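You operate a simulated robot arm through the tools that you are given. There is no shell and no other tool. Be economical: measure what you need, move in short steps, check, and stop when the job is done.

You are at the controls of a simulated two-armed robot. One attempt, no reset.

## Task
Stack the ink cup marked "blue" from the top of the air bench on top of the ink cup marked "black". Take the steel block from the top of the air bench and leave it on the top of the sorting bench. Put the gold stamp plate from the shelf of the pairing bench on top of the brown cardboard bundle there. Put the rubbing block on the top of the pairing bench. Put the silver plate tray on the shelf of the pairing bench. Push the stamper drawer shut. Turn the picture shift knob to -3. Any order will do.

It is judged by the outcome, as a careful person would: the job done as asked, and still so three seconds after it is handed in. It fails if anything else is knocked over, pushed out of place, dropped, spilled or broken.

## Robot
Two 6-joint arms with two-finger grippers on one trunk, on a base that drives. Base frame: it is fixed to the floor where the robot stands at the start and does not move with it; the origin is under the middle of the robot, x ahead of it, y to its left, z up; the surface under the hand at the start is at about z = 860. Readings come in mm, degrees, newtons and seconds.
The left shoulder is at the start at [70, 148, 1126], the right one opposite. With the tool pointing down near the work surface each hand reaches from about 700 to 720 mm from the robot's upright axis, wherever it stands, measured 20 degrees to its own side. Places, roughly: cardboard bundle (16x30x5 cm) [500, 700, 400]; ink cup [500, 0, 1000]; picture shift knob [-1200, 2900, 1200]; rubbing block (8x4x3 cm) [500, 2900, 900]; shelf of the pairing bench [700, 1000, 400]; silver plate tray (10x8x2 cm) [-100, 2800, 900]; stamp plate [750, 1250, 500]; stamper drawer [-2800, -2300, 600]; steel block [1250, 250, 750]; top of the pairing bench [700, 600, 800]; top of the sorting bench (100x24 cm) [1480, 880, 800]. Payload 2.45 kg a hand.
Tool frame (each hand has its own): the origin (TCP) lies between the finger pads and is the grasp point; the fingertips stand 30 mm ahead of it; z points along the fingers, y is the line along which they close. The gripper opens to 106 mm. The gripper's body begins 79 mm behind the TCP.
Orientation is that of the tool frame in the base frame, as a unit quaternion [w, x, y, z]. With the fingers straight down and closing along the base's y, the tool's x points along the base's -x, its y along +y and its z along -z.

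## Interface
- The arms move only by the tool send_rows. It takes "left_series", "right_series" or both (then of equal length, played together; a hand with none holds still); each is a list of rows, each a list of 3 entries, a list of its own where there are three numbers: the shift along the base's x, y, z in units of 20 mm (1.0 is 20 mm), then the turn, a rotation vector about the base's x, y, z in units of 6 degrees (1.0 is 6 degrees), then the opening, from 0 (shut) to 1 (fully open). In form: [[[dx, dy, dz], [wx, wy, wz], gripper], ...]. A call has 1 to 8 rows; each row shifts and turns the commanded pose from where the row before left it. A call with a number of a shift or a turn outside -1 to 1 is refused whole. Each row takes 0.2 s and may step no farther than 50 mm and 8.6 degrees from the row before; otherwise, or with a gripper value out of range, the whole call is refused. A pose out of reach is approached as far as the arm can. The call stops where the force on the tool passes 40 N (or 10 N more than at its start, if that is more) or the arm is blocked; 0.2 s more then pass. The fingers move at their own pace (about 72 mm/s each) and stop on an object; they squeeze with about 24 N. The grip force told is the motor's: it shows also when the fingers shut on nothing. Time passes only in rows, and 0.2 s behind the last, so rows that do not move let the fingers close. It gives the time, the measured TCP pose, the force on the tool (base axes), the opening and the grip force at its end, in the units of the frame above (readings bear some noise), with the torque about the TCP (base axes, N m) and any sound that the robot's microphone picked up.
- Cameras (640 x 400 px; columns grow to the right, rows downward): "scene" is now at [133.9, 28.8, 1357.6]; the picture's right is [0.32, -0.95, 0.00], its down [-0.52, -0.18, -0.84] and it looks along [0.79, 0.27, -0.55] (base axes); focal length 266 px, centre (320, 200). "left" rides on the left gripper at [76, 2, -106] in its tool frame; the picture's right is [-0.02, 1.00, 0.00], its down [-0.78, -0.02, -0.62] and it looks along [-0.62, -0.01, 0.78] (tool axes); focal length 247 px, centre (320, 200). "right" rides on the right gripper at [76, -2, -106] in its tool frame; the picture's right is [0.02, 1.00, 0.00], its down [-0.78, 0.02, -0.62] and it looks along [-0.62, 0.01, 0.78] (tool axes); focal length 247 px, centre (320, 200). There is no depth. A picture from a camera that has moved, and an enlarged one, comes with that camera's place and axes in the base frame and with its lens.
- camera(camera): a new picture of that camera. The clock stands still meanwhile.
- lift_body(by): slides the trunk up (or, below 0, down) by that many mm; the arms and the scene camera ride with it, the base frame stays. It gives what a move gives, with no picture.
- drive_base(legs): drives the robot by 1 to 6 legs, each [ahead, left, turn to the left] in mm, mm and degrees, along the robot's own axes; the way and the turn of a leg run together, so that a leg with both is an arc; at most 1500 mm and 180 degrees a leg. The arms and the cameras ride along, it lands a little off, and it stops where it bumps. It gives what a move gives.
- head_to(pan, tilt): turns the head with the scene camera to pan (to the left, within 86 degrees either way) and tilt (down, from -29 to 69), counted from straight ahead of the robot. It gives what a move gives.
- close_up(camera, box): a new picture of the part [left, top, right, bottom] of that camera's present view, enlarged. The clock stands still meanwhile.
- finish_job(): hands the job in; it is judged then, once.

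Work in short steps. Places have to be worked out from the pictures, the camera data and where the tool is seen: move nearer, look again, correct. Check each grasp and each placing, and mend what went wrong. You have 186 turns and 154 pictures in all, those below and enlarged ones among them. Open the grippers and draw the arms clear of the work before you hand the job in, unless the task says otherwise; then end with one line.

The tools are called after "Request:" by a JSON object that holds its "name" and its "arguments". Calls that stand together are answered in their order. send_rows: Moves the arms, as the interface text tells. Its arguments: {"type":"object","properties":{"left_series":{"type":"array"},"right_series":{"type":"array"}},"required":[]} The other tools are called the same way: lift_body (by) slides the trunk up or down; drive_base (legs) drives the base; head_to (pan, tilt) turns the head that bears the scene camera; camera (camera) takes a picture; close_up (camera, box) takes an enlarged picture of a part of a camera's view; finish_job () hands the job in.

At the start:

```text
time_s: 0.0
left_ee_pos: [393.2, 442.7, 1057.8]
left_orientation: [0.0, 0.0, 1.0, 0.0]
left_ft_force: [-0.1, -0.6, -0.3]
left_ft_torque: [-0.02, -0.01, -0.02]
left_grip_width: 106.2
left_grasp_force: 0.1
right_ee_pos: [603.8, -7.6, 1149.2]
right_orientation: [0.001, 0.0, 1.0, 0.0]
right_ft_force: [-0.3, -0.4, 0.2]
right_ft_torque: [0.0, -0.02, 0.0]
right_grip_width: 105.8
right_grasp_force: 0.1
trunk travel left (down, up): [-599.0, 341.0]
robot x, y, heading: [-1.0, 0.6, 0.1]
head pan, tilt: [18.9, 33.3]
```

scene: 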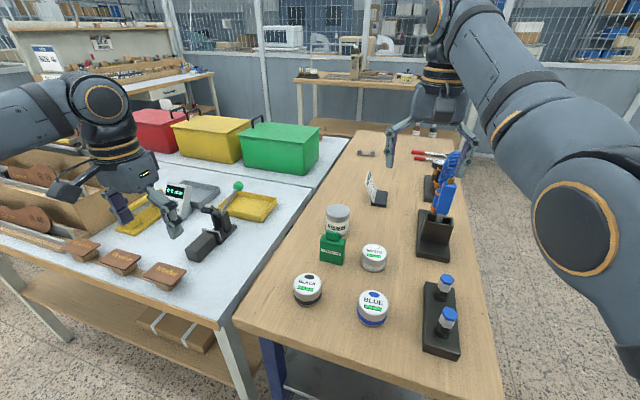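
right: 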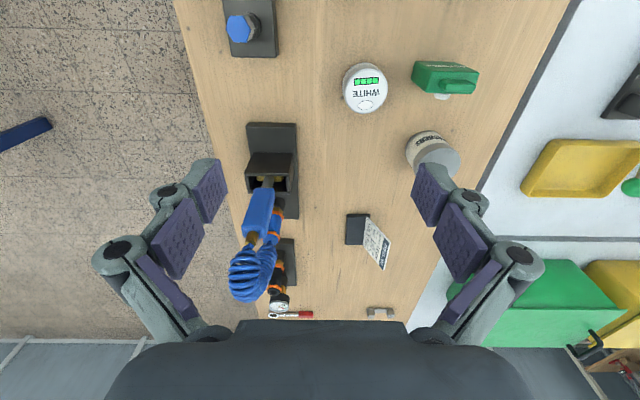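
left: 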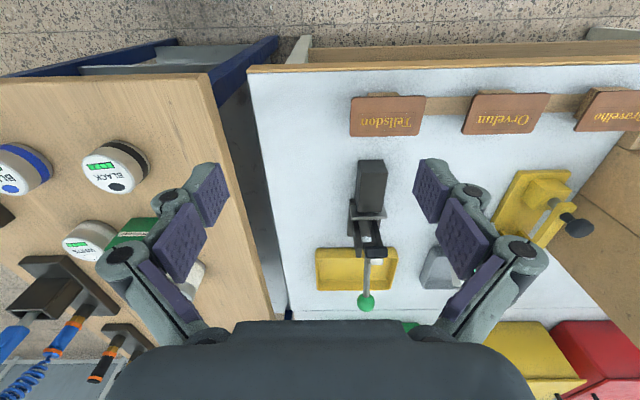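

I start with a closer look at the cups and the bench.

Request:
{"name": "close_up", "arguments": {"camera": "scene", "box": [230, 120, 500, 380]}}

Request:
{"name": "close_up", "arguments": {"camera": "scene", "box": [0, 180, 320, 380]}}

Request:
{"name": "close_up", "arguments": {"camera": "scene", "box": [240, 0, 560, 200]}}

```text
1.54 times, centred on (365, 250) of scene
camera zoom: at [133.9, 28.8, 1357.6], right [0.32, -0.95, 0.0], down [-0.52, -0.18, -0.84], along [0.79, 0.27, -0.55], focal length 409 px, centre (251, 123)
```

zoom: 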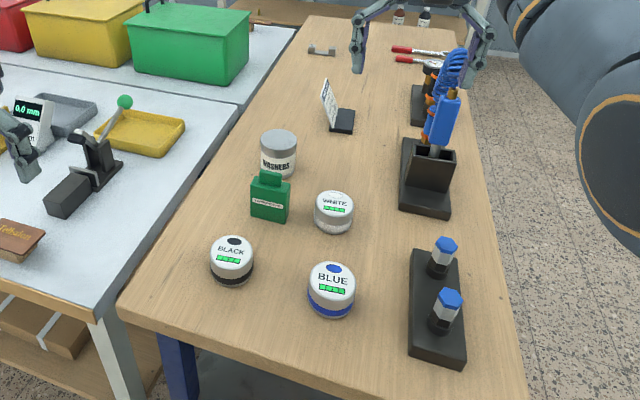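

```text
2.00 times, centred on (160, 280) of scene
camera zoom: at [133.9, 28.8, 1357.6], right [0.32, -0.95, 0.0], down [-0.52, -0.18, -0.84], along [0.79, 0.27, -0.55], focal length 532 px, centre (640, 40)
```

zoom: 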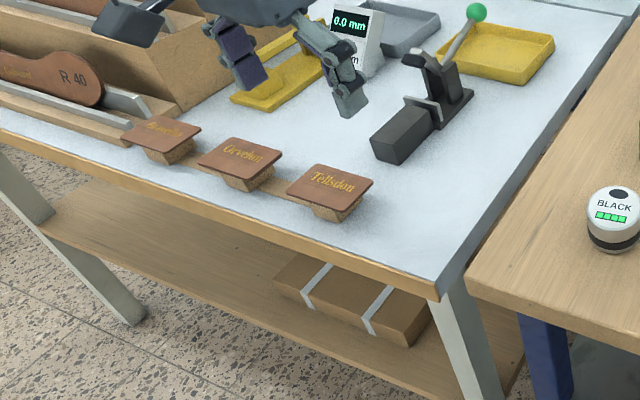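

```text
2.00 times, centred on (400, 100) of scene
camera zoom: at [133.9, 28.8, 1357.6], right [0.32, -0.95, 0.0], down [-0.52, -0.18, -0.84], along [0.79, 0.27, -0.55], focal length 532 px, centre (160, 400)
```

zoom: 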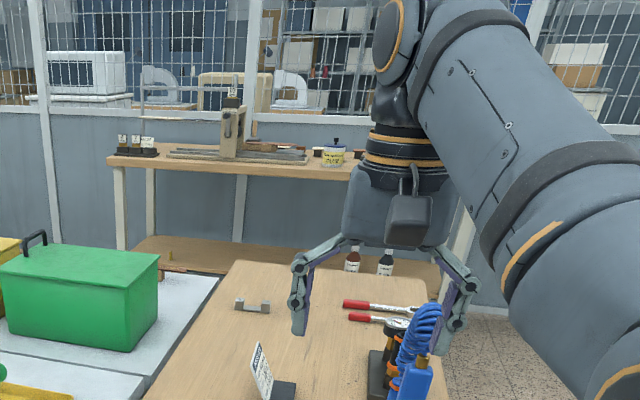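

Blue cup is near [465, 35], black near [462, 169]. I move the right hand above the blue cup to test reach and look from the wrist.

Request:
{"name": "send_rows", "arguments": {"right_series": [[[-1, 0.3, 0], [0, 0, 0], 1], [[-1, 0.3, 0], [0, 0, 0], 1], [[-1, 0.3, 0], [0, 0, 0], 1], [[-1, 0.3, -0.5], [0, 0, 0], 1], [[-1, 0.3, -0.5], [0, 0, 0], 1], [[-1, 0.3, -0.5], [0, 0, 0], 1], [[-1, 0.3, -0.5], [0, 0, 0], 1]]}}

Request:
{"name": "camera", "arguments": {"camera": "right"}}

```text
time_s: 1.6
left_ee_pos: [393.7, 443.5, 1056.9]
left_orientation: [0.0, 0.0, 1.0, 0.0]
left_ft_force: [0.0, 0.2, 0.3]
left_ft_torque: [0.0, 0.01, 0.02]
left_grip_width: 105.8
left_grasp_force: 0.0
right_ee_pos: [582.3, 31.7, 1158.4]
right_orientation: [-0.002, 0.0, 1.0, -0.001]
right_ft_force: [-0.4, 0.7, -0.1]
right_ft_torque: [-0.02, -0.03, -0.01]
right_grip_width: 105.8
right_grasp_force: 0.0
right hand out of reach, approached as far as the arm can: row 1, 2, 3, 4, 5, 6, 7
trunk travel left (down, up): [-599.0, 341.0]
robot x, y, heading: [2.1, -1.6, 0.0]
head pan, tilt: [18.9, 33.3]
```

```text
147 pictures are left
camera right: at [504.4, 28.6, 1263.8], right [-0.02, 1.0, 0.0], down [0.78, 0.02, 0.62], along [0.62, 0.01, -0.78], focal length 247 px, centre (320, 200)
```

right: 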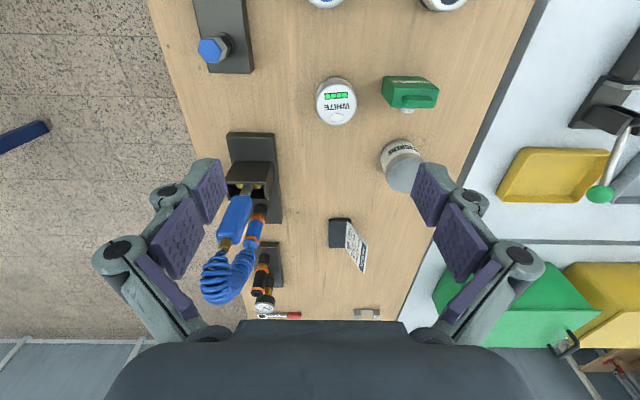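

The hand is at its near limit, so I back the base off and shift left so both cups lie in the reach ring of the right hand.

Request:
{"name": "drive_base", "arguments": {"legs": [[-230, 0, 0], [0, 200, 0]]}}

Request:
{"name": "camera", "arguments": {"camera": "scene"}}

Request:
{"name": "camera", "arguments": {"camera": "right"}}

```text
time_s: 4.5
left_ee_pos: [161.0, 641.2, 1057.5]
left_orientation: [0.0, 0.0, 1.0, 0.0]
left_ft_force: [-0.5, 0.1, -0.5]
left_ft_torque: [0.0, 0.01, 0.04]
left_grip_width: 105.9
left_grasp_force: 0.1
right_ee_pos: [350.6, 227.8, 1158.4]
right_orientation: [-0.001, 0.0, 1.0, 0.0]
right_ft_force: [0.3, -0.2, -1.0]
right_ft_torque: [-0.01, -0.01, 0.02]
right_grip_width: 105.8
right_grasp_force: 0.0
trunk travel left (down, up): [-599.0, 341.0]
robot x, y, heading: [-229.7, 203.3, 0.4]
head pan, tilt: [18.9, 33.3]
```

```text
146 pictures are left
camera scene: at [-98.4, 227.0, 1357.6], right [0.32, -0.95, 0.0], down [-0.52, -0.18, -0.84], along [0.79, 0.27, -0.55], focal length 266 px, centre (320, 200)
```

scene: 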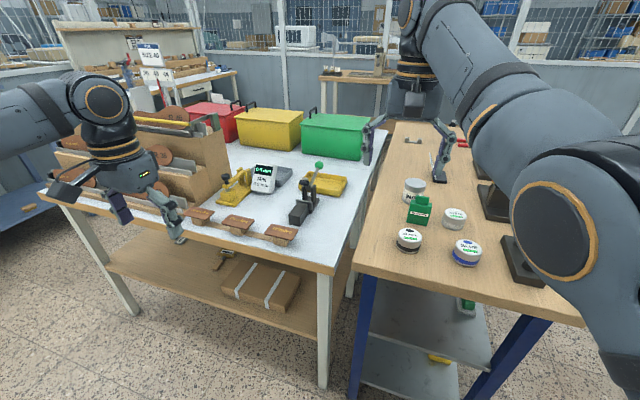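

```text
145 pictures are left
camera right: at [272.2, 226.1, 1264.0], right [-0.02, 1.0, 0.0], down [0.78, 0.02, 0.62], along [0.62, 0.01, -0.78], focal length 247 px, centre (320, 200)
```

right: 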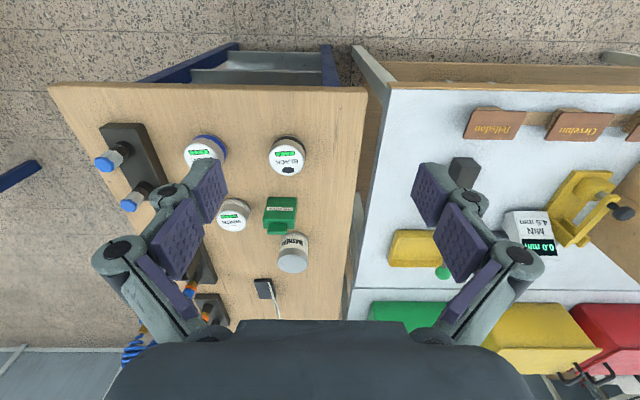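

Cups now lie about 690 mm away. I move the right hand over the blue cup, staying high.

Request:
{"name": "send_rows", "arguments": {"right_series": [[[0.4, -1, 0], [0, 0, 0], 1], [[0.4, -1, 0], [0, 0, 0], 1], [[0.4, -1, 0], [0, 0, 0], 1], [[0.4, -1, -0.2], [0, 0, 0], 1], [[0.4, -1, -0.8], [0, 0, 0], 1], [[0.4, -1, -1], [0, 0, 0], 1], [[0.4, -1, -1], [0, 0, 0], 1], [[0.4, -1, -1], [0, 0, 0], 1]]}}

Request:
{"name": "camera", "arguments": {"camera": "right"}}

```text
time_s: 6.3
left_ee_pos: [162.4, 641.2, 1058.0]
left_orientation: [0.0, 0.001, 1.0, 0.0]
left_ft_force: [1.2, -0.1, 0.6]
left_ft_torque: [0.02, 0.01, 0.02]
left_grip_width: 106.0
left_grasp_force: 0.0
right_ee_pos: [429.2, 69.7, 1082.2]
right_orientation: [-0.002, 0.0, 1.0, 0.0]
right_ft_force: [0.0, 0.6, 0.7]
right_ft_torque: [0.01, 0.01, -0.03]
right_grip_width: 106.1
right_grasp_force: 0.0
right hand out of reach, approached as far as the arm can: row 5, 6, 7
trunk travel left (down, up): [-599.0, 341.0]
robot x, y, heading: [-234.4, 195.4, -0.0]
head pan, tilt: [18.9, 33.3]
```

```text
144 pictures are left
camera right: at [350.3, 68.2, 1187.2], right [-0.02, 1.0, 0.0], down [0.79, 0.02, 0.62], along [0.62, 0.01, -0.79], focal length 247 px, centre (320, 200)
```

right: 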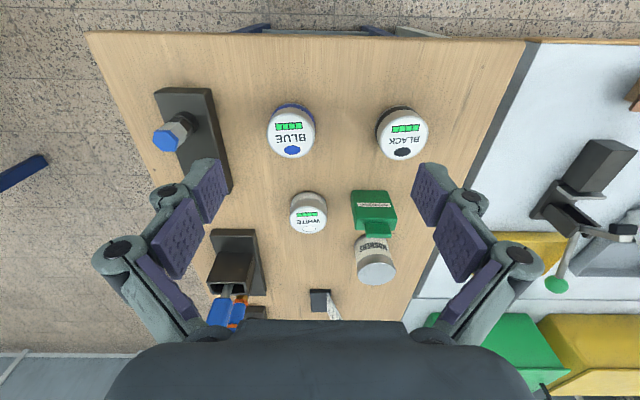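

Blue lid near [471, 36], black lid near [469, 169], tops around z 905. I lower the trunk 100 mm to widen the reach near the bench.

Request:
{"name": "lift_body", "arguments": {"by": -100}}

Request:
{"name": "send_rows", "arguments": {"right_series": [[[1, -0.85, 0.5], [0, 0, 0], 1], [[1, -0.85, 0], [0, 0, 0], 1], [[0, 0, 0], [0, 0, 0], 1]]}}

Request:
{"name": "camera", "arguments": {"camera": "right"}}

```text
time_s: 7.7
left_ee_pos: [161.1, 642.5, 958.3]
left_orientation: [-0.001, 0.001, 1.0, 0.0]
left_ft_force: [0.2, -1.1, 0.0]
left_ft_torque: [-0.02, -0.02, 0.0]
left_grip_width: 105.8
left_grasp_force: 0.1
right_ee_pos: [427.7, 72.2, 982.9]
right_orientation: [-0.001, 0.001, 1.0, 0.0]
right_ft_force: [0.3, 1.1, -1.0]
right_ft_torque: [0.0, -0.03, -0.03]
right_grip_width: 105.9
right_grasp_force: 0.1
trunk travel left (down, up): [-499.0, 441.0]
robot x, y, heading: [-234.6, 197.4, -0.0]
head pan, tilt: [18.9, 33.3]
```

```text
time_s: 8.5
left_ee_pos: [160.4, 642.7, 957.1]
left_orientation: [0.0, 0.001, 1.0, 0.0]
left_ft_force: [0.4, 0.7, 0.6]
left_ft_torque: [-0.01, -0.04, -0.01]
left_grip_width: 105.9
left_grasp_force: 0.0
right_ee_pos: [432.8, 33.9, 983.3]
right_orientation: [-0.001, 0.001, 1.0, -0.001]
right_ft_force: [-0.1, 1.2, 0.0]
right_ft_torque: [0.01, 0.01, 0.02]
right_grip_width: 106.0
right_grasp_force: 0.0
right hand out of reach, approached as far as the arm can: row 1, 2
trunk travel left (down, up): [-499.0, 441.0]
robot x, y, heading: [-230.9, 196.3, -0.0]
head pan, tilt: [18.9, 33.3]
```

```text
143 pictures are left
camera right: at [355.5, 30.3, 1088.9], right [-0.02, 1.0, 0.0], down [0.79, 0.02, 0.62], along [0.62, 0.01, -0.79], focal length 247 px, centre (320, 200)
```

right: 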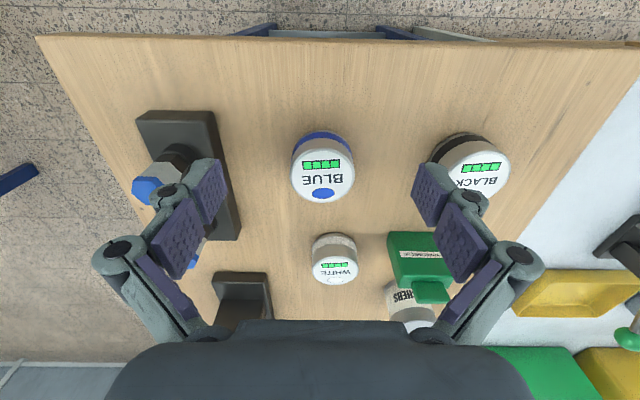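

The hand is at far limit (~685 mm from the axis), so I drive ahead 45 mm.

Request:
{"name": "drive_base", "arguments": {"legs": [[45, 0, 0]]}}

Request:
{"name": "send_rows", "arguments": {"right_series": [[[0, 0, 0], [0, 0, 0], 1]]}}

Request:
{"name": "camera", "arguments": {"camera": "right"}}

```text
time_s: 9.4
left_ee_pos: [205.8, 640.8, 957.5]
left_orientation: [0.0, 0.001, 1.0, 0.0]
left_ft_force: [0.6, -0.3, -0.4]
left_ft_torque: [0.03, 0.01, 0.02]
left_grip_width: 106.1
left_grasp_force: 0.0
right_ee_pos: [477.7, 32.9, 982.2]
right_orientation: [-0.001, 0.0, 1.0, 0.0]
right_ft_force: [0.2, -0.3, 0.8]
right_ft_torque: [-0.03, -0.02, 0.0]
right_grip_width: 106.0
right_grasp_force: 0.0
trunk travel left (down, up): [-499.0, 441.0]
robot x, y, heading: [-187.1, 198.1, -0.3]
head pan, tilt: [18.9, 33.3]
```

```text
time_s: 9.8
left_ee_pos: [204.5, 641.3, 958.5]
left_orientation: [0.001, 0.001, 1.0, 0.0]
left_ft_force: [-0.3, 0.4, -0.3]
left_ft_torque: [-0.02, 0.01, -0.01]
left_grip_width: 105.9
left_grasp_force: 0.1
right_ee_pos: [476.2, 31.6, 985.1]
right_orientation: [0.0, 0.001, 1.0, 0.0]
right_ft_force: [-0.3, -0.1, 0.0]
right_ft_torque: [0.0, -0.04, 0.0]
right_grip_width: 105.8
right_grasp_force: 0.0
trunk travel left (down, up): [-499.0, 441.0]
robot x, y, heading: [-188.5, 200.2, -0.1]
head pan, tilt: [18.9, 33.3]
```

```text
142 pictures are left
camera right: at [398.4, 29.8, 1089.8], right [-0.02, 1.0, 0.0], down [0.78, 0.02, 0.62], along [0.62, 0.01, -0.78], focal length 247 px, centre (320, 200)
```

right: 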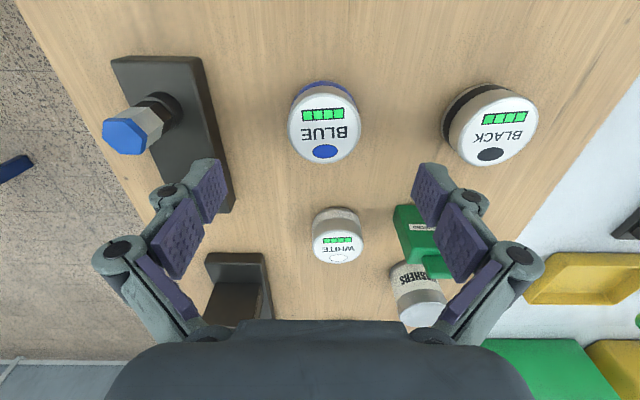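

Aligned over blue at [475, 34]. Descend to about z 900 with guard.

Request:
{"name": "send_rows", "arguments": {"right_series": [[[0, 0.1, -1], [0, 0, 0], 1], [[0, 0, -1], [0, 0, 0], 1], [[0, 0, -1], [0, 0, 0], 1], [[0, 0, -1], [0, 0, 0], 1]]}}

Request:
{"name": "camera", "arguments": {"camera": "right"}}

```text
time_s: 10.8
left_ee_pos: [206.3, 642.4, 957.0]
left_orientation: [-0.001, 0.0, 1.0, 0.0]
left_ft_force: [-0.4, 0.3, -0.9]
left_ft_torque: [0.01, -0.01, -0.02]
left_grip_width: 106.0
left_grasp_force: 0.0
right_ee_pos: [492.6, 33.6, 907.3]
right_orientation: [-0.004, 0.001, 1.0, 0.0]
right_ft_force: [0.5, -0.1, -0.2]
right_ft_torque: [0.0, 0.02, 0.0]
right_grip_width: 105.9
right_grasp_force: 0.0
right hand out of reach, approached as far as the arm can: row 2, 3, 4
trunk travel left (down, up): [-499.0, 441.0]
robot x, y, heading: [-189.4, 198.4, 0.1]
head pan, tilt: [18.9, 33.3]
```

```text
141 pictures are left
camera right: at [415.1, 32.4, 1012.5], right [-0.02, 1.0, 0.0], down [0.79, 0.02, 0.62], along [0.62, 0.01, -0.79], focal length 247 px, centre (320, 200)
```

right: 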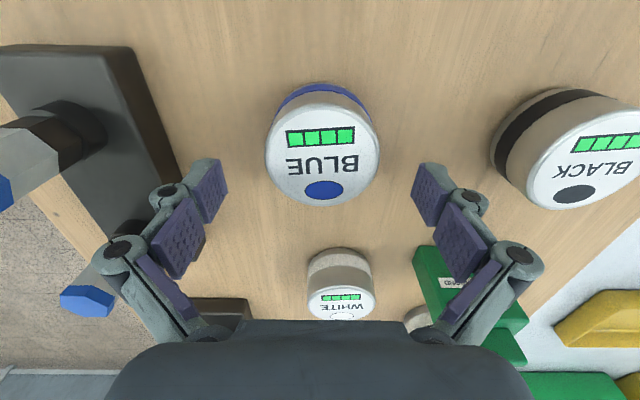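

The hand got pushed 17 mm outward by the reach limit; I back the base by that and use the trunk for vertical motion.

Request:
{"name": "drive_base", "arguments": {"legs": [[-17, 0, 0]]}}

Request:
{"name": "lift_body", "arguments": {"by": -8}}

Request:
{"name": "camera", "arguments": {"camera": "right"}}

```text
time_s: 11.5
left_ee_pos: [189.5, 642.2, 957.4]
left_orientation: [-0.001, 0.001, 1.0, 0.001]
left_ft_force: [-0.3, 0.7, 1.1]
left_ft_torque: [0.0, 0.03, -0.04]
left_grip_width: 105.9
left_grasp_force: 0.1
right_ee_pos: [474.8, 35.0, 905.6]
right_orientation: [-0.003, 0.001, 1.0, 0.0]
right_ft_force: [0.7, 0.4, 0.2]
right_ft_torque: [-0.04, 0.01, -0.07]
right_grip_width: 106.0
right_grasp_force: 0.0
trunk travel left (down, up): [-499.0, 441.0]
robot x, y, heading: [-205.9, 199.2, -0.2]
head pan, tilt: [18.9, 33.3]
```

```text
time_s: 12.1
left_ee_pos: [187.3, 640.9, 951.0]
left_orientation: [0.0, 0.0, 1.0, 0.0]
left_ft_force: [-0.3, 0.5, 0.2]
left_ft_torque: [0.0, 0.0, -0.02]
left_grip_width: 106.1
left_grasp_force: 0.0
right_ee_pos: [474.5, 34.6, 900.2]
right_orientation: [-0.003, 0.001, 1.0, -0.001]
right_ft_force: [0.6, -0.3, -0.7]
right_ft_torque: [-0.01, -0.05, -0.01]
right_grip_width: 106.1
right_grasp_force: 0.1
trunk travel left (down, up): [-491.0, 449.0]
robot x, y, heading: [-205.0, 200.1, -0.2]
head pan, tilt: [18.9, 33.3]
```

```text
140 pictures are left
camera right: at [397.2, 32.6, 1004.9], right [-0.02, 1.0, 0.0], down [0.79, 0.02, 0.62], along [0.62, 0.01, -0.79], focal length 247 px, centre (320, 200)
```

right: 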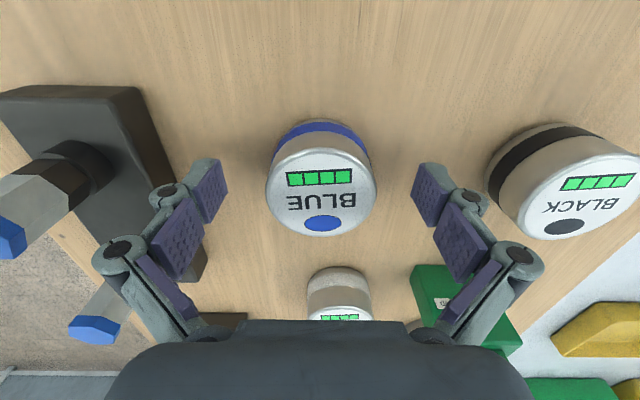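

Cup is centred between the fingers. Lower 5 more mm and close.

Request:
{"name": "lift_body", "arguments": {"by": -6}}

Request:
{"name": "send_rows", "arguments": {"right_series": [[[0, 0, 0], [0, 0, 0], 0.5], [[0, 0, 0], [0, 0, 0], 0.4], [[0, 0, 0], [0, 0, 0], 0.3], [[0, 0, 0], [0, 0, 0], 0.3]]}}

Request:
{"name": "camera", "arguments": {"camera": "right"}}

```text
time_s: 12.7
left_ee_pos: [189.8, 642.9, 943.4]
left_orientation: [0.0, 0.0, 1.0, 0.0]
left_ft_force: [-0.2, -0.3, 0.1]
left_ft_torque: [0.02, 0.0, 0.0]
left_grip_width: 105.7
left_grasp_force: 0.0
right_ee_pos: [474.5, 36.1, 893.0]
right_orientation: [-0.003, 0.001, 1.0, 0.0]
right_ft_force: [0.5, 0.4, 0.0]
right_ft_torque: [-0.04, 0.0, 0.01]
right_grip_width: 106.0
right_grasp_force: 0.0
trunk travel left (down, up): [-485.0, 455.0]
robot x, y, heading: [-207.5, 196.8, -0.2]
head pan, tilt: [18.9, 33.3]
```

```text
time_s: 13.7
left_ee_pos: [188.8, 642.1, 944.7]
left_orientation: [0.0, 0.001, 1.0, 0.0]
left_ft_force: [-0.6, 0.7, -1.6]
left_ft_torque: [0.02, 0.01, -0.03]
left_grip_width: 105.9
left_grasp_force: 0.1
right_ee_pos: [473.7, 35.0, 892.0]
right_orientation: [-0.003, 0.001, 1.0, 0.0]
right_ft_force: [0.4, 0.5, 0.6]
right_ft_torque: [0.08, 0.03, -0.03]
right_grip_width: 59.3
right_grasp_force: 23.6
trunk travel left (down, up): [-485.0, 455.0]
robot x, y, heading: [-207.0, 197.0, -0.2]
head pan, tilt: [18.9, 33.3]
```

```text
139 pictures are left
camera right: at [397.5, 32.7, 998.9], right [-0.02, 1.0, 0.0], down [0.79, 0.02, 0.62], along [0.62, 0.01, -0.79], focal length 247 px, centre (320, 200)
```

right: 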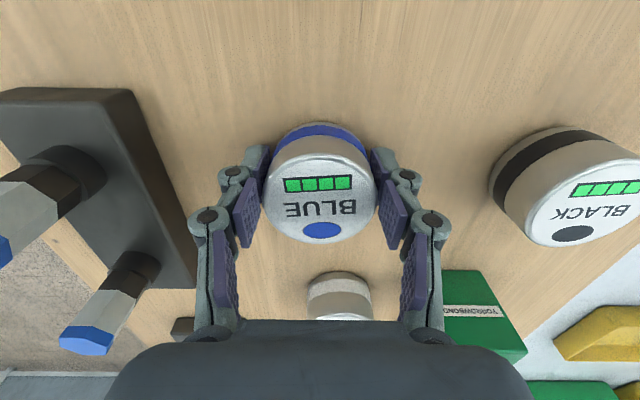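

Gripped (59 mm). Lift by trunk and look at the black cup.

Request:
{"name": "lift_body", "arguments": {"by": 85}}

Request:
{"name": "drive_base", "arguments": {"legs": [[0, 125, 0]]}}

Request:
{"name": "camera", "arguments": {"camera": "right"}}

Request:
{"name": "camera", "arguments": {"camera": "scene"}}

```text
time_s: 14.9
left_ee_pos: [188.0, 642.0, 1028.4]
left_orientation: [0.001, 0.001, 1.0, 0.0]
left_ft_force: [0.6, 0.4, -0.1]
left_ft_torque: [-0.02, 0.01, -0.02]
left_grip_width: 106.0
left_grasp_force: 0.1
right_ee_pos: [474.5, 35.4, 976.8]
right_orientation: [-0.004, 0.001, 1.0, 0.0]
right_ft_force: [0.4, 0.6, 0.2]
right_ft_torque: [0.0, -0.01, 0.05]
right_grip_width: 31.5
right_grasp_force: 0.1
trunk travel left (down, up): [-570.0, 370.0]
robot x, y, heading: [-206.9, 197.5, 0.2]
head pan, tilt: [18.9, 33.3]
```

```text
time_s: 16.1
left_ee_pos: [188.3, 767.0, 1029.7]
left_orientation: [-0.001, 0.001, 1.0, 0.001]
left_ft_force: [-0.2, 0.2, 0.4]
left_ft_torque: [0.0, 0.02, 0.02]
left_grip_width: 106.2
left_grasp_force: 0.1
right_ee_pos: [475.8, 160.5, 977.9]
right_orientation: [-0.003, 0.001, 1.0, -0.001]
right_ft_force: [-0.2, 0.1, 0.6]
right_ft_torque: [-0.03, 0.03, -0.01]
right_grip_width: 31.8
right_grasp_force: 0.0
trunk travel left (down, up): [-570.0, 370.0]
robot x, y, heading: [-205.9, 324.2, 0.1]
head pan, tilt: [18.9, 33.3]
```

```text
138 pictures are left
camera right: at [397.7, 157.7, 1083.7], right [-0.02, 1.0, 0.0], down [0.79, 0.02, 0.62], along [0.62, 0.01, -0.79], focal length 247 px, centre (320, 200)
```

right: 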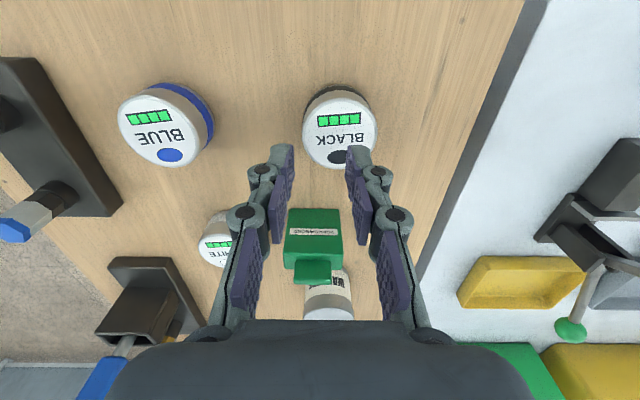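

```text
137 pictures are left
camera scene: at [-70.7, 352.6, 1328.6], right [0.32, -0.95, 0.0], down [-0.52, -0.18, -0.84], along [0.79, 0.27, -0.55], focal length 266 px, centre (320, 200)
```

scene: 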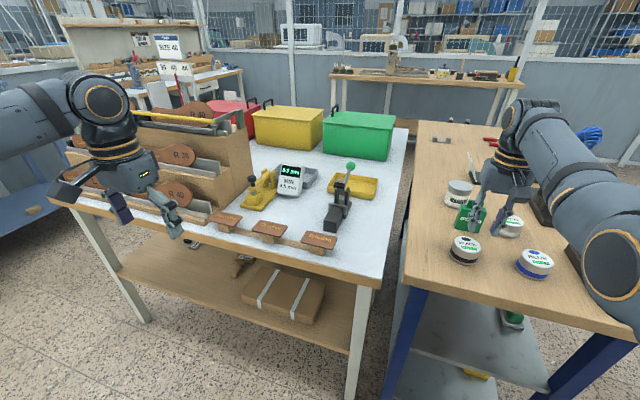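

The cup slipped out — it stands where it was, and parallax puts lid tops nearer z 882, so I gripped too high. I open, return over the blue cup and grip about 18 mm lower.

Request:
{"name": "send_rows", "arguments": {"right_series": [[[0, 0, 0], [0, 0, 0], 1], [[0, 0, 0], [0, 0, 0], 1], [[0, 0, 0], [0, 0, 0], 1]]}}

Request:
{"name": "drive_base", "arguments": {"legs": [[8, -125, 0]]}}

Request:
{"name": "lift_body", "arguments": {"by": -55}}

Request:
{"name": "camera", "arguments": {"camera": "right"}}

```text
time_s: 16.9
left_ee_pos: [189.3, 765.9, 1028.2]
left_orientation: [0.0, 0.0, 1.0, 0.0]
left_ft_force: [0.0, -0.4, 0.1]
left_ft_torque: [0.0, 0.02, 0.02]
left_grip_width: 106.1
left_grasp_force: 0.1
right_ee_pos: [476.1, 160.9, 977.4]
right_orientation: [-0.004, 0.0, 1.0, -0.001]
right_ft_force: [0.3, 0.0, -1.2]
right_ft_torque: [0.0, 0.05, -0.02]
right_grip_width: 106.1
right_grasp_force: 0.1
trunk travel left (down, up): [-570.0, 370.0]
robot x, y, heading: [-199.3, 326.4, 0.1]
head pan, tilt: [18.9, 33.3]
```

```text
time_s: 18.2
left_ee_pos: [197.5, 645.0, 1028.3]
left_orientation: [0.0, 0.001, 1.0, 0.0]
left_ft_force: [-0.3, 0.0, 0.3]
left_ft_torque: [-0.02, -0.01, -0.02]
left_grip_width: 105.9
left_grasp_force: 0.1
right_ee_pos: [482.2, 37.4, 979.1]
right_orientation: [-0.003, 0.002, 1.0, -0.001]
right_ft_force: [0.1, 0.5, -0.9]
right_ft_torque: [0.02, 0.03, -0.01]
right_grip_width: 106.0
right_grasp_force: 0.1
trunk travel left (down, up): [-570.0, 370.0]
robot x, y, heading: [-196.9, 203.2, -0.1]
head pan, tilt: [18.9, 33.3]
```

```text
time_s: 19.1
left_ee_pos: [197.8, 644.6, 973.5]
left_orientation: [0.0, 0.002, 1.0, 0.0]
left_ft_force: [-0.1, 0.1, 0.3]
left_ft_torque: [0.0, -0.03, 0.0]
left_grip_width: 105.9
left_grasp_force: 0.0
right_ee_pos: [481.4, 36.2, 921.9]
right_orientation: [-0.003, 0.002, 1.0, 0.0]
right_ft_force: [-0.1, 0.6, -1.6]
right_ft_torque: [0.01, -0.01, 0.0]
right_grip_width: 105.8
right_grasp_force: 0.1
trunk travel left (down, up): [-515.0, 425.0]
robot x, y, heading: [-196.8, 198.4, -0.3]
head pan, tilt: [18.9, 33.3]
```

```text
136 pictures are left
camera right: at [404.7, 34.7, 1028.9], right [-0.02, 1.0, 0.0], down [0.79, 0.01, 0.62], along [0.62, 0.01, -0.79], focal length 247 px, centre (320, 200)
```

right: 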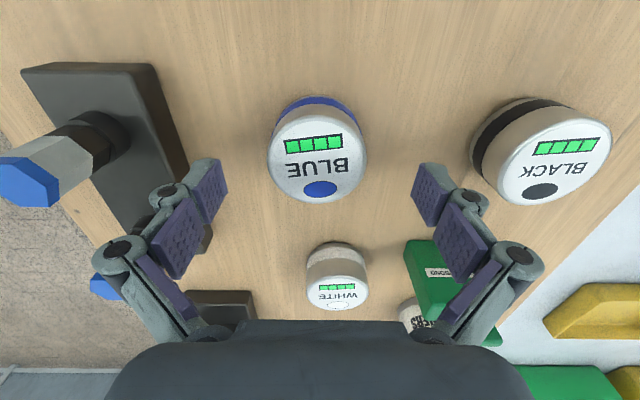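

Aligned at x≈482, y≈36. Lower further in checked steps.

Request:
{"name": "lift_body", "arguments": {"by": -40}}

Request:
{"name": "camera", "arguments": {"camera": "right"}}

```text
time_s: 20.0
left_ee_pos: [197.1, 643.1, 933.0]
left_orientation: [0.0, 0.002, 1.0, 0.001]
left_ft_force: [-0.5, -0.6, -0.7]
left_ft_torque: [-0.01, 0.01, 0.01]
left_grip_width: 106.1
left_grasp_force: 0.0
right_ee_pos: [481.6, 36.3, 881.7]
right_orientation: [-0.002, 0.003, 1.0, 0.0]
right_ft_force: [-0.6, -0.8, 0.2]
right_ft_torque: [0.0, -0.05, 0.02]
right_grip_width: 106.0
right_grasp_force: 0.0
trunk travel left (down, up): [-475.0, 465.0]
robot x, y, heading: [-196.3, 202.8, -0.3]
head pan, tilt: [18.9, 33.3]
```

```text
135 pictures are left
camera right: at [404.6, 34.4, 988.9], right [-0.02, 1.0, 0.0], down [0.79, 0.01, 0.62], along [0.62, 0.01, -0.79], focal length 247 px, centre (320, 200)
```

right: 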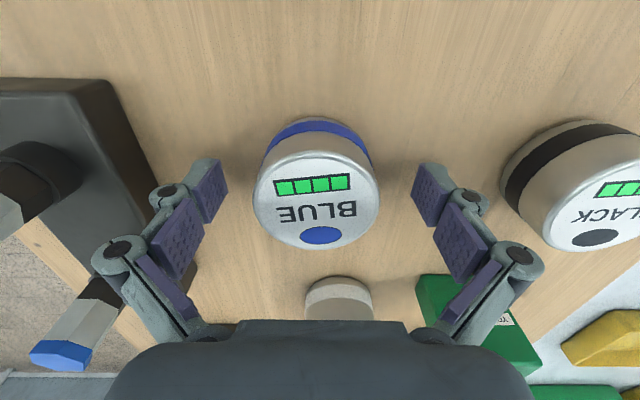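

Nearly level with the lid. Lower a bit more then grip fully.

Request:
{"name": "lift_body", "arguments": {"by": -8}}

Request:
{"name": "send_rows", "arguments": {"right_series": [[[-0.1, -0.1, 0], [0, 0, 0], 0.5], [[0, 0, 0], [0, 0, 0], 0.3], [[0, 0, 0], [0, 0, 0], 0], [[0, 0, 0], [0, 0, 0], 0], [[0, 0, 0], [0, 0, 0], 0]]}}

Request:
{"name": "lift_body", "arguments": {"by": 20}}

Request:
{"name": "camera", "arguments": {"camera": "right"}}

```text
time_s: 20.5
left_ee_pos: [196.7, 644.3, 925.6]
left_orientation: [0.0, 0.002, 1.0, 0.0]
left_ft_force: [-1.0, 0.0, -0.1]
left_ft_torque: [-0.01, -0.04, 0.03]
left_grip_width: 105.8
left_grasp_force: 0.1
right_ee_pos: [482.0, 36.9, 874.4]
right_orientation: [-0.003, 0.002, 1.0, 0.0]
right_ft_force: [-0.4, -0.7, -0.4]
right_ft_torque: [-0.04, 0.0, 0.01]
right_grip_width: 105.9
right_grasp_force: 0.1
trunk travel left (down, up): [-467.0, 473.0]
robot x, y, heading: [-193.8, 202.8, -0.3]
head pan, tilt: [18.9, 33.3]
```

```text
time_s: 21.2
left_ee_pos: [194.8, 645.1, 927.1]
left_orientation: [0.002, 0.002, 1.0, -0.001]
left_ft_force: [1.0, -0.2, -0.6]
left_ft_torque: [0.01, -0.06, 0.01]
left_grip_width: 105.9
left_grasp_force: 0.2
right_ee_pos: [481.4, 37.5, 887.1]
right_orientation: [0.006, 0.0, 1.0, 0.0]
right_ft_force: [-7.0, 3.8, 21.7]
right_ft_torque: [-0.15, 0.41, -0.11]
right_grip_width: 58.2
right_grasp_force: 41.3
trunk travel left (down, up): [-467.0, 473.0]
robot x, y, heading: [-198.2, 205.0, -0.4]
head pan, tilt: [18.9, 33.3]
stopped in row 3 (right hand): the force on the tool passed its limit at 44 N (the readings are from after the stop); the commanded pose is now the measured one
```

```text
time_s: 21.9
left_ee_pos: [197.2, 645.0, 946.2]
left_orientation: [0.0, 0.002, 1.0, 0.0]
left_ft_force: [0.4, -1.3, 0.2]
left_ft_torque: [-0.02, -0.02, 0.0]
left_grip_width: 106.0
left_grasp_force: 0.1
right_ee_pos: [484.2, 36.1, 901.1]
right_orientation: [0.003, 0.001, 1.0, 0.0]
right_ft_force: [0.8, 0.4, -1.8]
right_ft_torque: [0.02, -0.02, 0.04]
right_grip_width: 58.4
right_grasp_force: 24.2
trunk travel left (down, up): [-487.0, 453.0]
robot x, y, heading: [-194.1, 201.6, -0.0]
head pan, tilt: [18.9, 33.3]
```

```text
134 pictures are left
camera right: at [405.3, 33.3, 1005.6], right [-0.02, 1.0, 0.0], down [0.78, 0.01, 0.63], along [0.63, 0.01, -0.78], focal length 247 px, centre (320, 200)
```

right: 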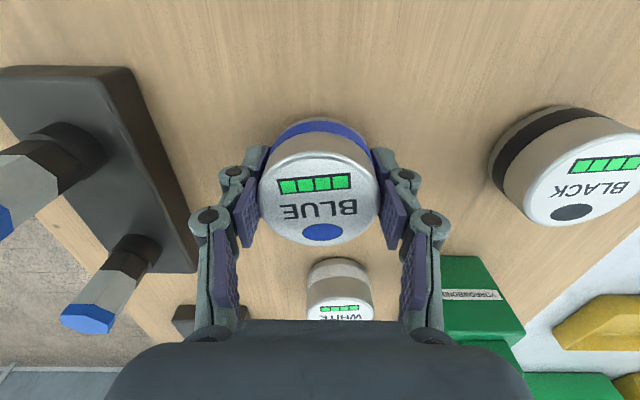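

It bumped the table slightly (table ≈ 858) but now grips at 24 N and seems to hold the cup. Lift more and check.

Request:
{"name": "lift_body", "arguments": {"by": 30}}

Request:
{"name": "camera", "arguments": {"camera": "right"}}

```text
time_s: 22.7
left_ee_pos: [198.0, 644.5, 975.8]
left_orientation: [-0.001, 0.002, 1.0, 0.0]
left_ft_force: [-0.7, 0.4, 0.4]
left_ft_torque: [0.02, 0.03, 0.0]
left_grip_width: 106.2
left_grasp_force: 0.1
right_ee_pos: [483.9, 34.9, 930.3]
right_orientation: [0.002, 0.002, 1.0, 0.0]
right_ft_force: [0.5, -0.3, -2.4]
right_ft_torque: [-0.03, 0.03, -0.02]
right_grip_width: 58.5
right_grasp_force: 23.8
trunk travel left (down, up): [-517.0, 423.0]
robot x, y, heading: [-199.0, 204.5, -0.1]
head pan, tilt: [18.9, 33.3]
```

```text
133 pictures are left
camera right: at [406.4, 33.0, 1035.4], right [-0.02, 1.0, 0.0], down [0.78, 0.01, 0.63], along [0.63, 0.01, -0.78], focal length 247 px, centre (320, 200)
```

right: 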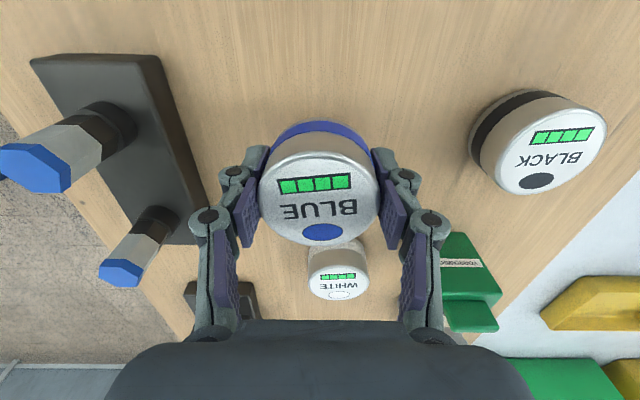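

Held with 2.4 N weight. Raise 25 mm and drive left to bring it over the black cup.

Request:
{"name": "lift_body", "arguments": {"by": 25}}

Request:
{"name": "drive_base", "arguments": {"legs": [[0, 138, 0]]}}

Request:
{"name": "camera", "arguments": {"camera": "right"}}

Request:
{"name": "camera", "arguments": {"camera": "scene"}}

```text
time_s: 23.4
left_ee_pos: [198.2, 644.5, 999.1]
left_orientation: [0.0, 0.002, 1.0, -0.001]
left_ft_force: [0.0, 0.6, -0.3]
left_ft_torque: [0.0, 0.03, 0.03]
left_grip_width: 106.0
left_grasp_force: 0.1
right_ee_pos: [484.9, 35.0, 956.0]
right_orientation: [0.002, 0.001, 1.0, 0.0]
right_ft_force: [1.0, 0.4, -2.3]
right_ft_torque: [0.0, 0.01, 0.05]
right_grip_width: 58.3
right_grasp_force: 23.8
trunk travel left (down, up): [-542.0, 398.0]
robot x, y, heading: [-197.8, 206.6, -0.2]
head pan, tilt: [18.9, 33.3]
```

```text
time_s: 24.7
left_ee_pos: [198.7, 779.9, 1000.4]
left_orientation: [0.001, 0.002, 1.0, 0.0]
left_ft_force: [0.2, 1.3, -0.4]
left_ft_torque: [0.01, 0.0, 0.01]
left_grip_width: 106.2
left_grasp_force: 0.2
right_ee_pos: [485.0, 169.8, 954.3]
right_orientation: [0.002, 0.002, 1.0, 0.001]
right_ft_force: [-0.6, -0.1, -2.4]
right_ft_torque: [0.02, -0.02, 0.05]
right_grip_width: 58.5
right_grasp_force: 24.3
trunk travel left (down, up): [-542.0, 398.0]
robot x, y, heading: [-197.8, 337.7, -0.4]
head pan, tilt: [18.9, 33.3]
```

```text
132 pictures are left
camera right: at [406.2, 168.3, 1060.7], right [-0.02, 1.0, 0.0], down [0.78, 0.01, 0.63], along [0.63, 0.01, -0.78], focal length 247 px, centre (320, 200)
```

right: 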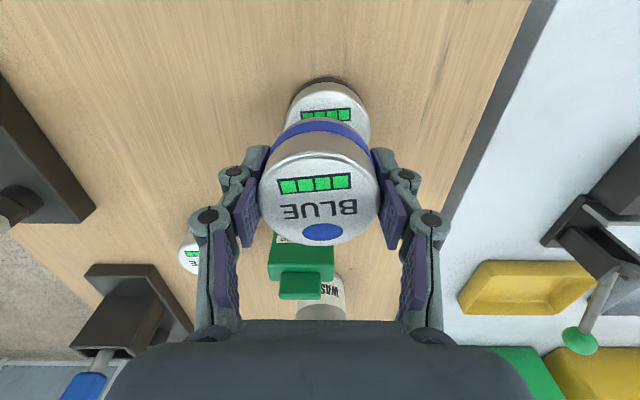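

```text
131 pictures are left
camera scene: at [-62.1, 366.5, 1300.5], right [0.32, -0.95, 0.0], down [-0.52, -0.17, -0.84], along [0.79, 0.27, -0.55], focal length 266 px, centre (320, 200)
```

scene: 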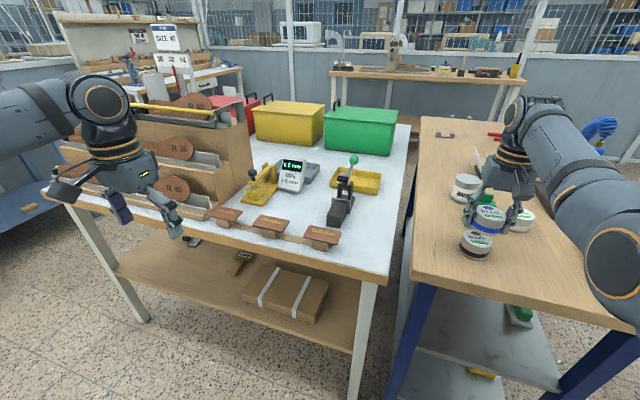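

Black lid is about 7 mm further left; x matches. Shift y by 7 mm and lower 20 mm.

Request:
{"name": "send_rows", "arguments": {"right_series": [[[0, 0.36, 0], [0, 0, 0], 0], [[0, 0, 0], [0, 0, 0], 0]]}}

Request:
{"name": "lift_body", "arguments": {"by": -18}}

Request:
{"name": "camera", "arguments": {"camera": "right"}}

Request:
{"name": "close_up", "arguments": {"camera": "scene", "box": [440, 150, 560, 270]}}

```text
time_s: 25.3
left_ee_pos: [197.9, 781.6, 999.9]
left_orientation: [0.0, 0.002, 1.0, 0.0]
left_ft_force: [-0.2, 0.7, -0.2]
left_ft_torque: [-0.01, 0.0, -0.03]
left_grip_width: 105.9
left_grasp_force: 0.0
right_ee_pos: [484.1, 178.4, 955.3]
right_orientation: [0.003, 0.003, 1.0, 0.0]
right_ft_force: [0.1, 0.4, -1.9]
right_ft_torque: [-0.01, 0.0, -0.01]
right_grip_width: 58.3
right_grasp_force: 24.3
trunk travel left (down, up): [-542.0, 398.0]
robot x, y, heading: [-198.0, 337.9, -0.4]
head pan, tilt: [18.9, 33.3]
```

```text
time_s: 25.9
left_ee_pos: [198.4, 780.3, 982.8]
left_orientation: [0.0, 0.003, 1.0, 0.0]
left_ft_force: [0.4, 0.2, -0.2]
left_ft_torque: [0.01, 0.02, 0.01]
left_grip_width: 106.0
left_grasp_force: 0.0
right_ee_pos: [484.5, 178.2, 936.1]
right_orientation: [0.003, 0.002, 1.0, 0.001]
right_ft_force: [-0.8, -0.4, -2.5]
right_ft_torque: [0.01, 0.0, 0.01]
right_grip_width: 58.5
right_grasp_force: 24.1
trunk travel left (down, up): [-524.0, 416.0]
robot x, y, heading: [-197.2, 338.5, -0.4]
head pan, tilt: [18.9, 33.3]
```

```text
130 pictures are left
camera right: at [406.0, 175.9, 1042.7], right [-0.02, 1.0, 0.0], down [0.78, 0.01, 0.63], along [0.63, 0.01, -0.78], focal length 247 px, centre (320, 200)
```

right: 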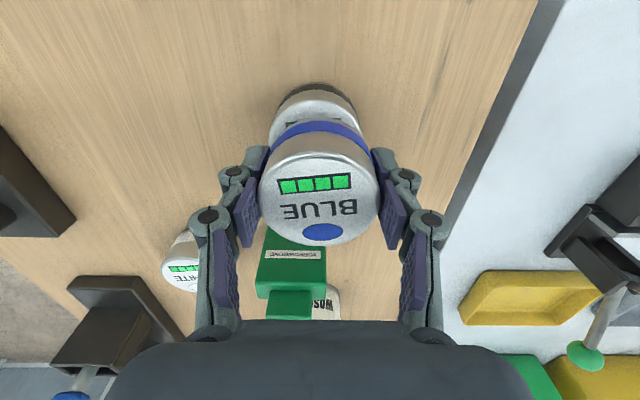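

```text
3.33 times, centred on (500, 210) of scene
camera zoom: at [-62.4, 366.7, 1282.5], right [0.32, -0.95, 0.0], down [-0.52, -0.18, -0.84], along [0.79, 0.27, -0.55], focal length 886 px, centre (-280, 167)
```

zoom: 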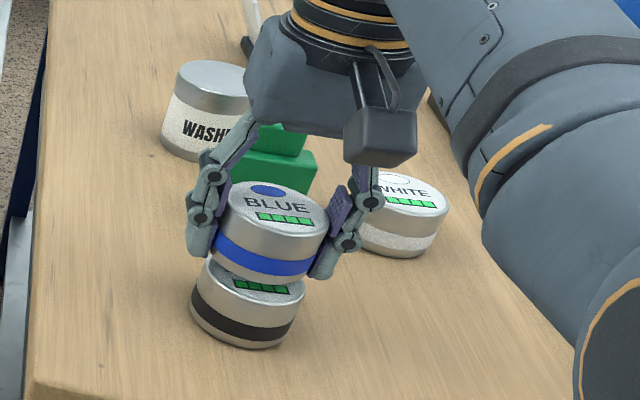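

I check the lateral offset precisely with an enlarged wrist picture.

Request:
{"name": "close_up", "arguments": {"camera": "right", "box": [240, 60, 400, 160]}}

```text
4.00 times, centred on (320, 110) of right
camera zoom: at [406.0, 175.9, 1042.7], right [-0.02, 1.0, 0.0], down [0.78, 0.01, 0.63], along [0.63, 0.01, -0.78], focal length 988 px, centre (320, 560)
```

zoom: 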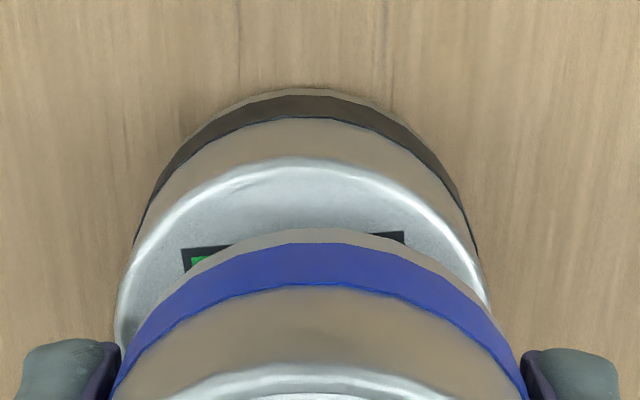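

Blue is ~3 mm too far left and ~4 mm too far ahead; I correct and lower on.

Request:
{"name": "send_rows", "arguments": {"right_series": [[[-0.2, -0.13, 0], [0, 0, 0], 0], [[0, 0, 0], [0, 0, 0], 0]]}}

Request:
{"name": "close_up", "arguments": {"camera": "right", "box": [240, 60, 400, 160]}}

```text
time_s: 26.5
left_ee_pos: [199.1, 780.4, 983.3]
left_orientation: [0.0, 0.002, 1.0, 0.0]
left_ft_force: [0.3, -0.6, 0.0]
left_ft_torque: [0.0, -0.03, 0.01]
left_grip_width: 105.9
left_grasp_force: 0.0
right_ee_pos: [484.0, 175.7, 937.9]
right_orientation: [0.001, 0.002, 1.0, 0.0]
right_ft_force: [-0.1, 0.0, -2.2]
right_ft_torque: [0.03, -0.01, 0.01]
right_grip_width: 58.4
right_grasp_force: 24.0
right hand out of reach, approached as far as the arm can: row 1
trunk travel left (down, up): [-524.0, 416.0]
robot x, y, heading: [-194.2, 337.4, -0.5]
head pan, tilt: [18.9, 33.3]
```

```text
4.00 times, centred on (320, 110) of right
camera zoom: at [405.3, 173.6, 1043.3], right [-0.02, 1.0, 0.0], down [0.78, 0.01, 0.62], along [0.62, 0.01, -0.78], focal length 988 px, centre (320, 560)
```

zoom: 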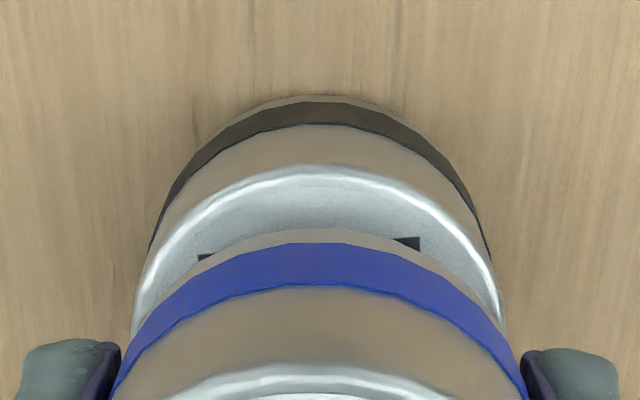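

Laterally centred now; the arm can't go nearer, so I drive the base back 4 mm and lower 5 mm.

Request:
{"name": "drive_base", "arguments": {"legs": [[-4, 0, 0]]}}

Request:
{"name": "lift_body", "arguments": {"by": -6}}

Request:
{"name": "close_up", "arguments": {"camera": "right", "box": [240, 60, 400, 160]}}

Request:
{"name": "close_up", "arguments": {"camera": "scene", "box": [440, 150, 560, 270]}}

```text
time_s: 27.3
left_ee_pos: [194.6, 780.3, 981.2]
left_orientation: [-0.001, 0.002, 1.0, 0.0]
left_ft_force: [0.2, 0.5, 0.5]
left_ft_torque: [0.01, 0.0, 0.01]
left_grip_width: 105.7
left_grasp_force: 0.1
right_ee_pos: [479.9, 174.4, 938.7]
right_orientation: [0.0, 0.002, 1.0, 0.0]
right_ft_force: [-0.1, 0.0, -2.2]
right_ft_torque: [-0.02, 0.0, 0.0]
right_grip_width: 58.5
right_grasp_force: 23.8
trunk travel left (down, up): [-524.0, 416.0]
robot x, y, heading: [-199.8, 339.6, -0.3]
head pan, tilt: [18.9, 33.3]
```

```text
time_s: 27.8
left_ee_pos: [195.3, 780.0, 975.9]
left_orientation: [0.0, 0.003, 1.0, 0.0]
left_ft_force: [0.3, -0.6, -0.5]
left_ft_torque: [0.03, 0.01, 0.0]
left_grip_width: 106.0
left_grasp_force: 0.1
right_ee_pos: [479.0, 175.1, 932.5]
right_orientation: [0.002, 0.002, 1.0, 0.002]
right_ft_force: [-0.3, 0.5, -2.4]
right_ft_torque: [-0.03, 0.02, 0.01]
right_grip_width: 58.6
right_grasp_force: 23.6
trunk travel left (down, up): [-518.0, 422.0]
robot x, y, heading: [-197.6, 338.2, -0.4]
head pan, tilt: [18.9, 33.3]
```

```text
4.00 times, centred on (320, 110) of right
camera zoom: at [401.3, 173.4, 1037.1], right [-0.02, 1.0, 0.0], down [0.78, 0.01, 0.62], along [0.62, 0.01, -0.78], focal length 988 px, centre (320, 560)
```

zoom: 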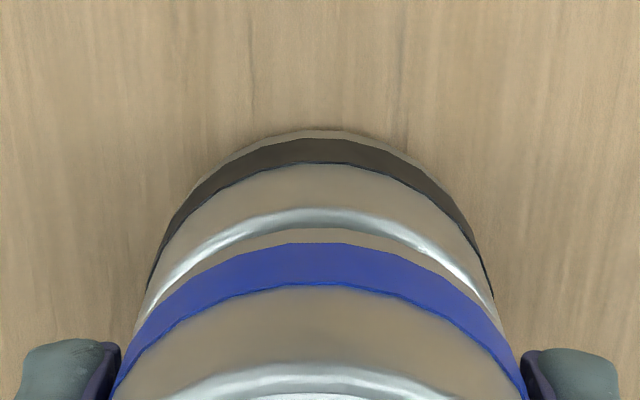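

```text
3.33 times, centred on (500, 210) of scene
camera zoom: at [-66.1, 366.8, 1276.5], right [0.32, -0.95, 0.0], down [-0.52, -0.18, -0.84], along [0.79, 0.27, -0.55], focal length 886 px, centre (-280, 167)
```

zoom: 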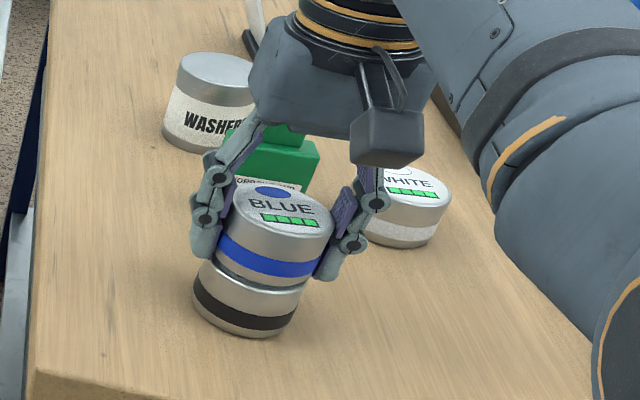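

Alignment within a few mm. Lower until the force shows contact.

Request:
{"name": "lift_body", "arguments": {"by": -4}}

Request:
{"name": "lift_body", "arguments": {"by": -3}}

Request:
{"name": "close_up", "arguments": {"camera": "right", "box": [240, 60, 400, 160]}}

```text
time_s: 28.3
left_ee_pos: [193.8, 780.4, 973.3]
left_orientation: [0.0, 0.003, 1.0, 0.0]
left_ft_force: [0.5, 0.0, 0.2]
left_ft_torque: [-0.01, 0.01, -0.01]
left_grip_width: 106.1
left_grasp_force: 0.1
right_ee_pos: [479.0, 176.0, 929.0]
right_orientation: [0.003, 0.003, 1.0, 0.0]
right_ft_force: [1.0, -0.4, 2.7]
right_ft_torque: [-0.11, -0.06, 0.05]
right_grip_width: 58.5
right_grasp_force: 23.5
trunk travel left (down, up): [-514.0, 426.0]
robot x, y, heading: [-199.7, 339.2, -0.2]
head pan, tilt: [18.9, 33.3]
```

```text
time_s: 28.9
left_ee_pos: [193.4, 781.4, 970.2]
left_orientation: [0.001, 0.003, 1.0, 0.0]
left_ft_force: [0.0, 0.4, -0.7]
left_ft_torque: [-0.03, 0.01, -0.03]
left_grip_width: 106.1
left_grasp_force: 0.1
right_ee_pos: [479.5, 175.5, 928.6]
right_orientation: [0.005, 0.003, 1.0, 0.0]
right_ft_force: [4.2, -1.9, 14.9]
right_ft_torque: [-0.27, -0.37, 0.03]
right_grip_width: 58.6
right_grasp_force: 23.8
trunk travel left (down, up): [-511.0, 429.0]
robot x, y, heading: [-199.7, 341.3, -0.4]
head pan, tilt: [18.9, 33.3]
```

```text
4.00 times, centred on (320, 110) of right
camera zoom: at [400.0, 173.6, 1033.0], right [-0.02, 1.0, 0.0], down [0.78, 0.01, 0.63], along [0.63, 0.01, -0.78], focal length 988 px, centre (320, 560)
```

zoom: 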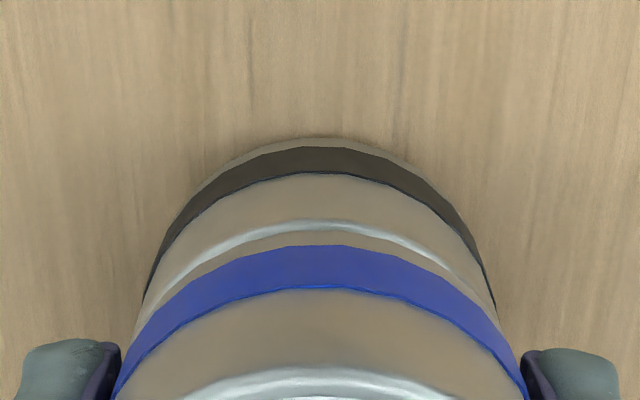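

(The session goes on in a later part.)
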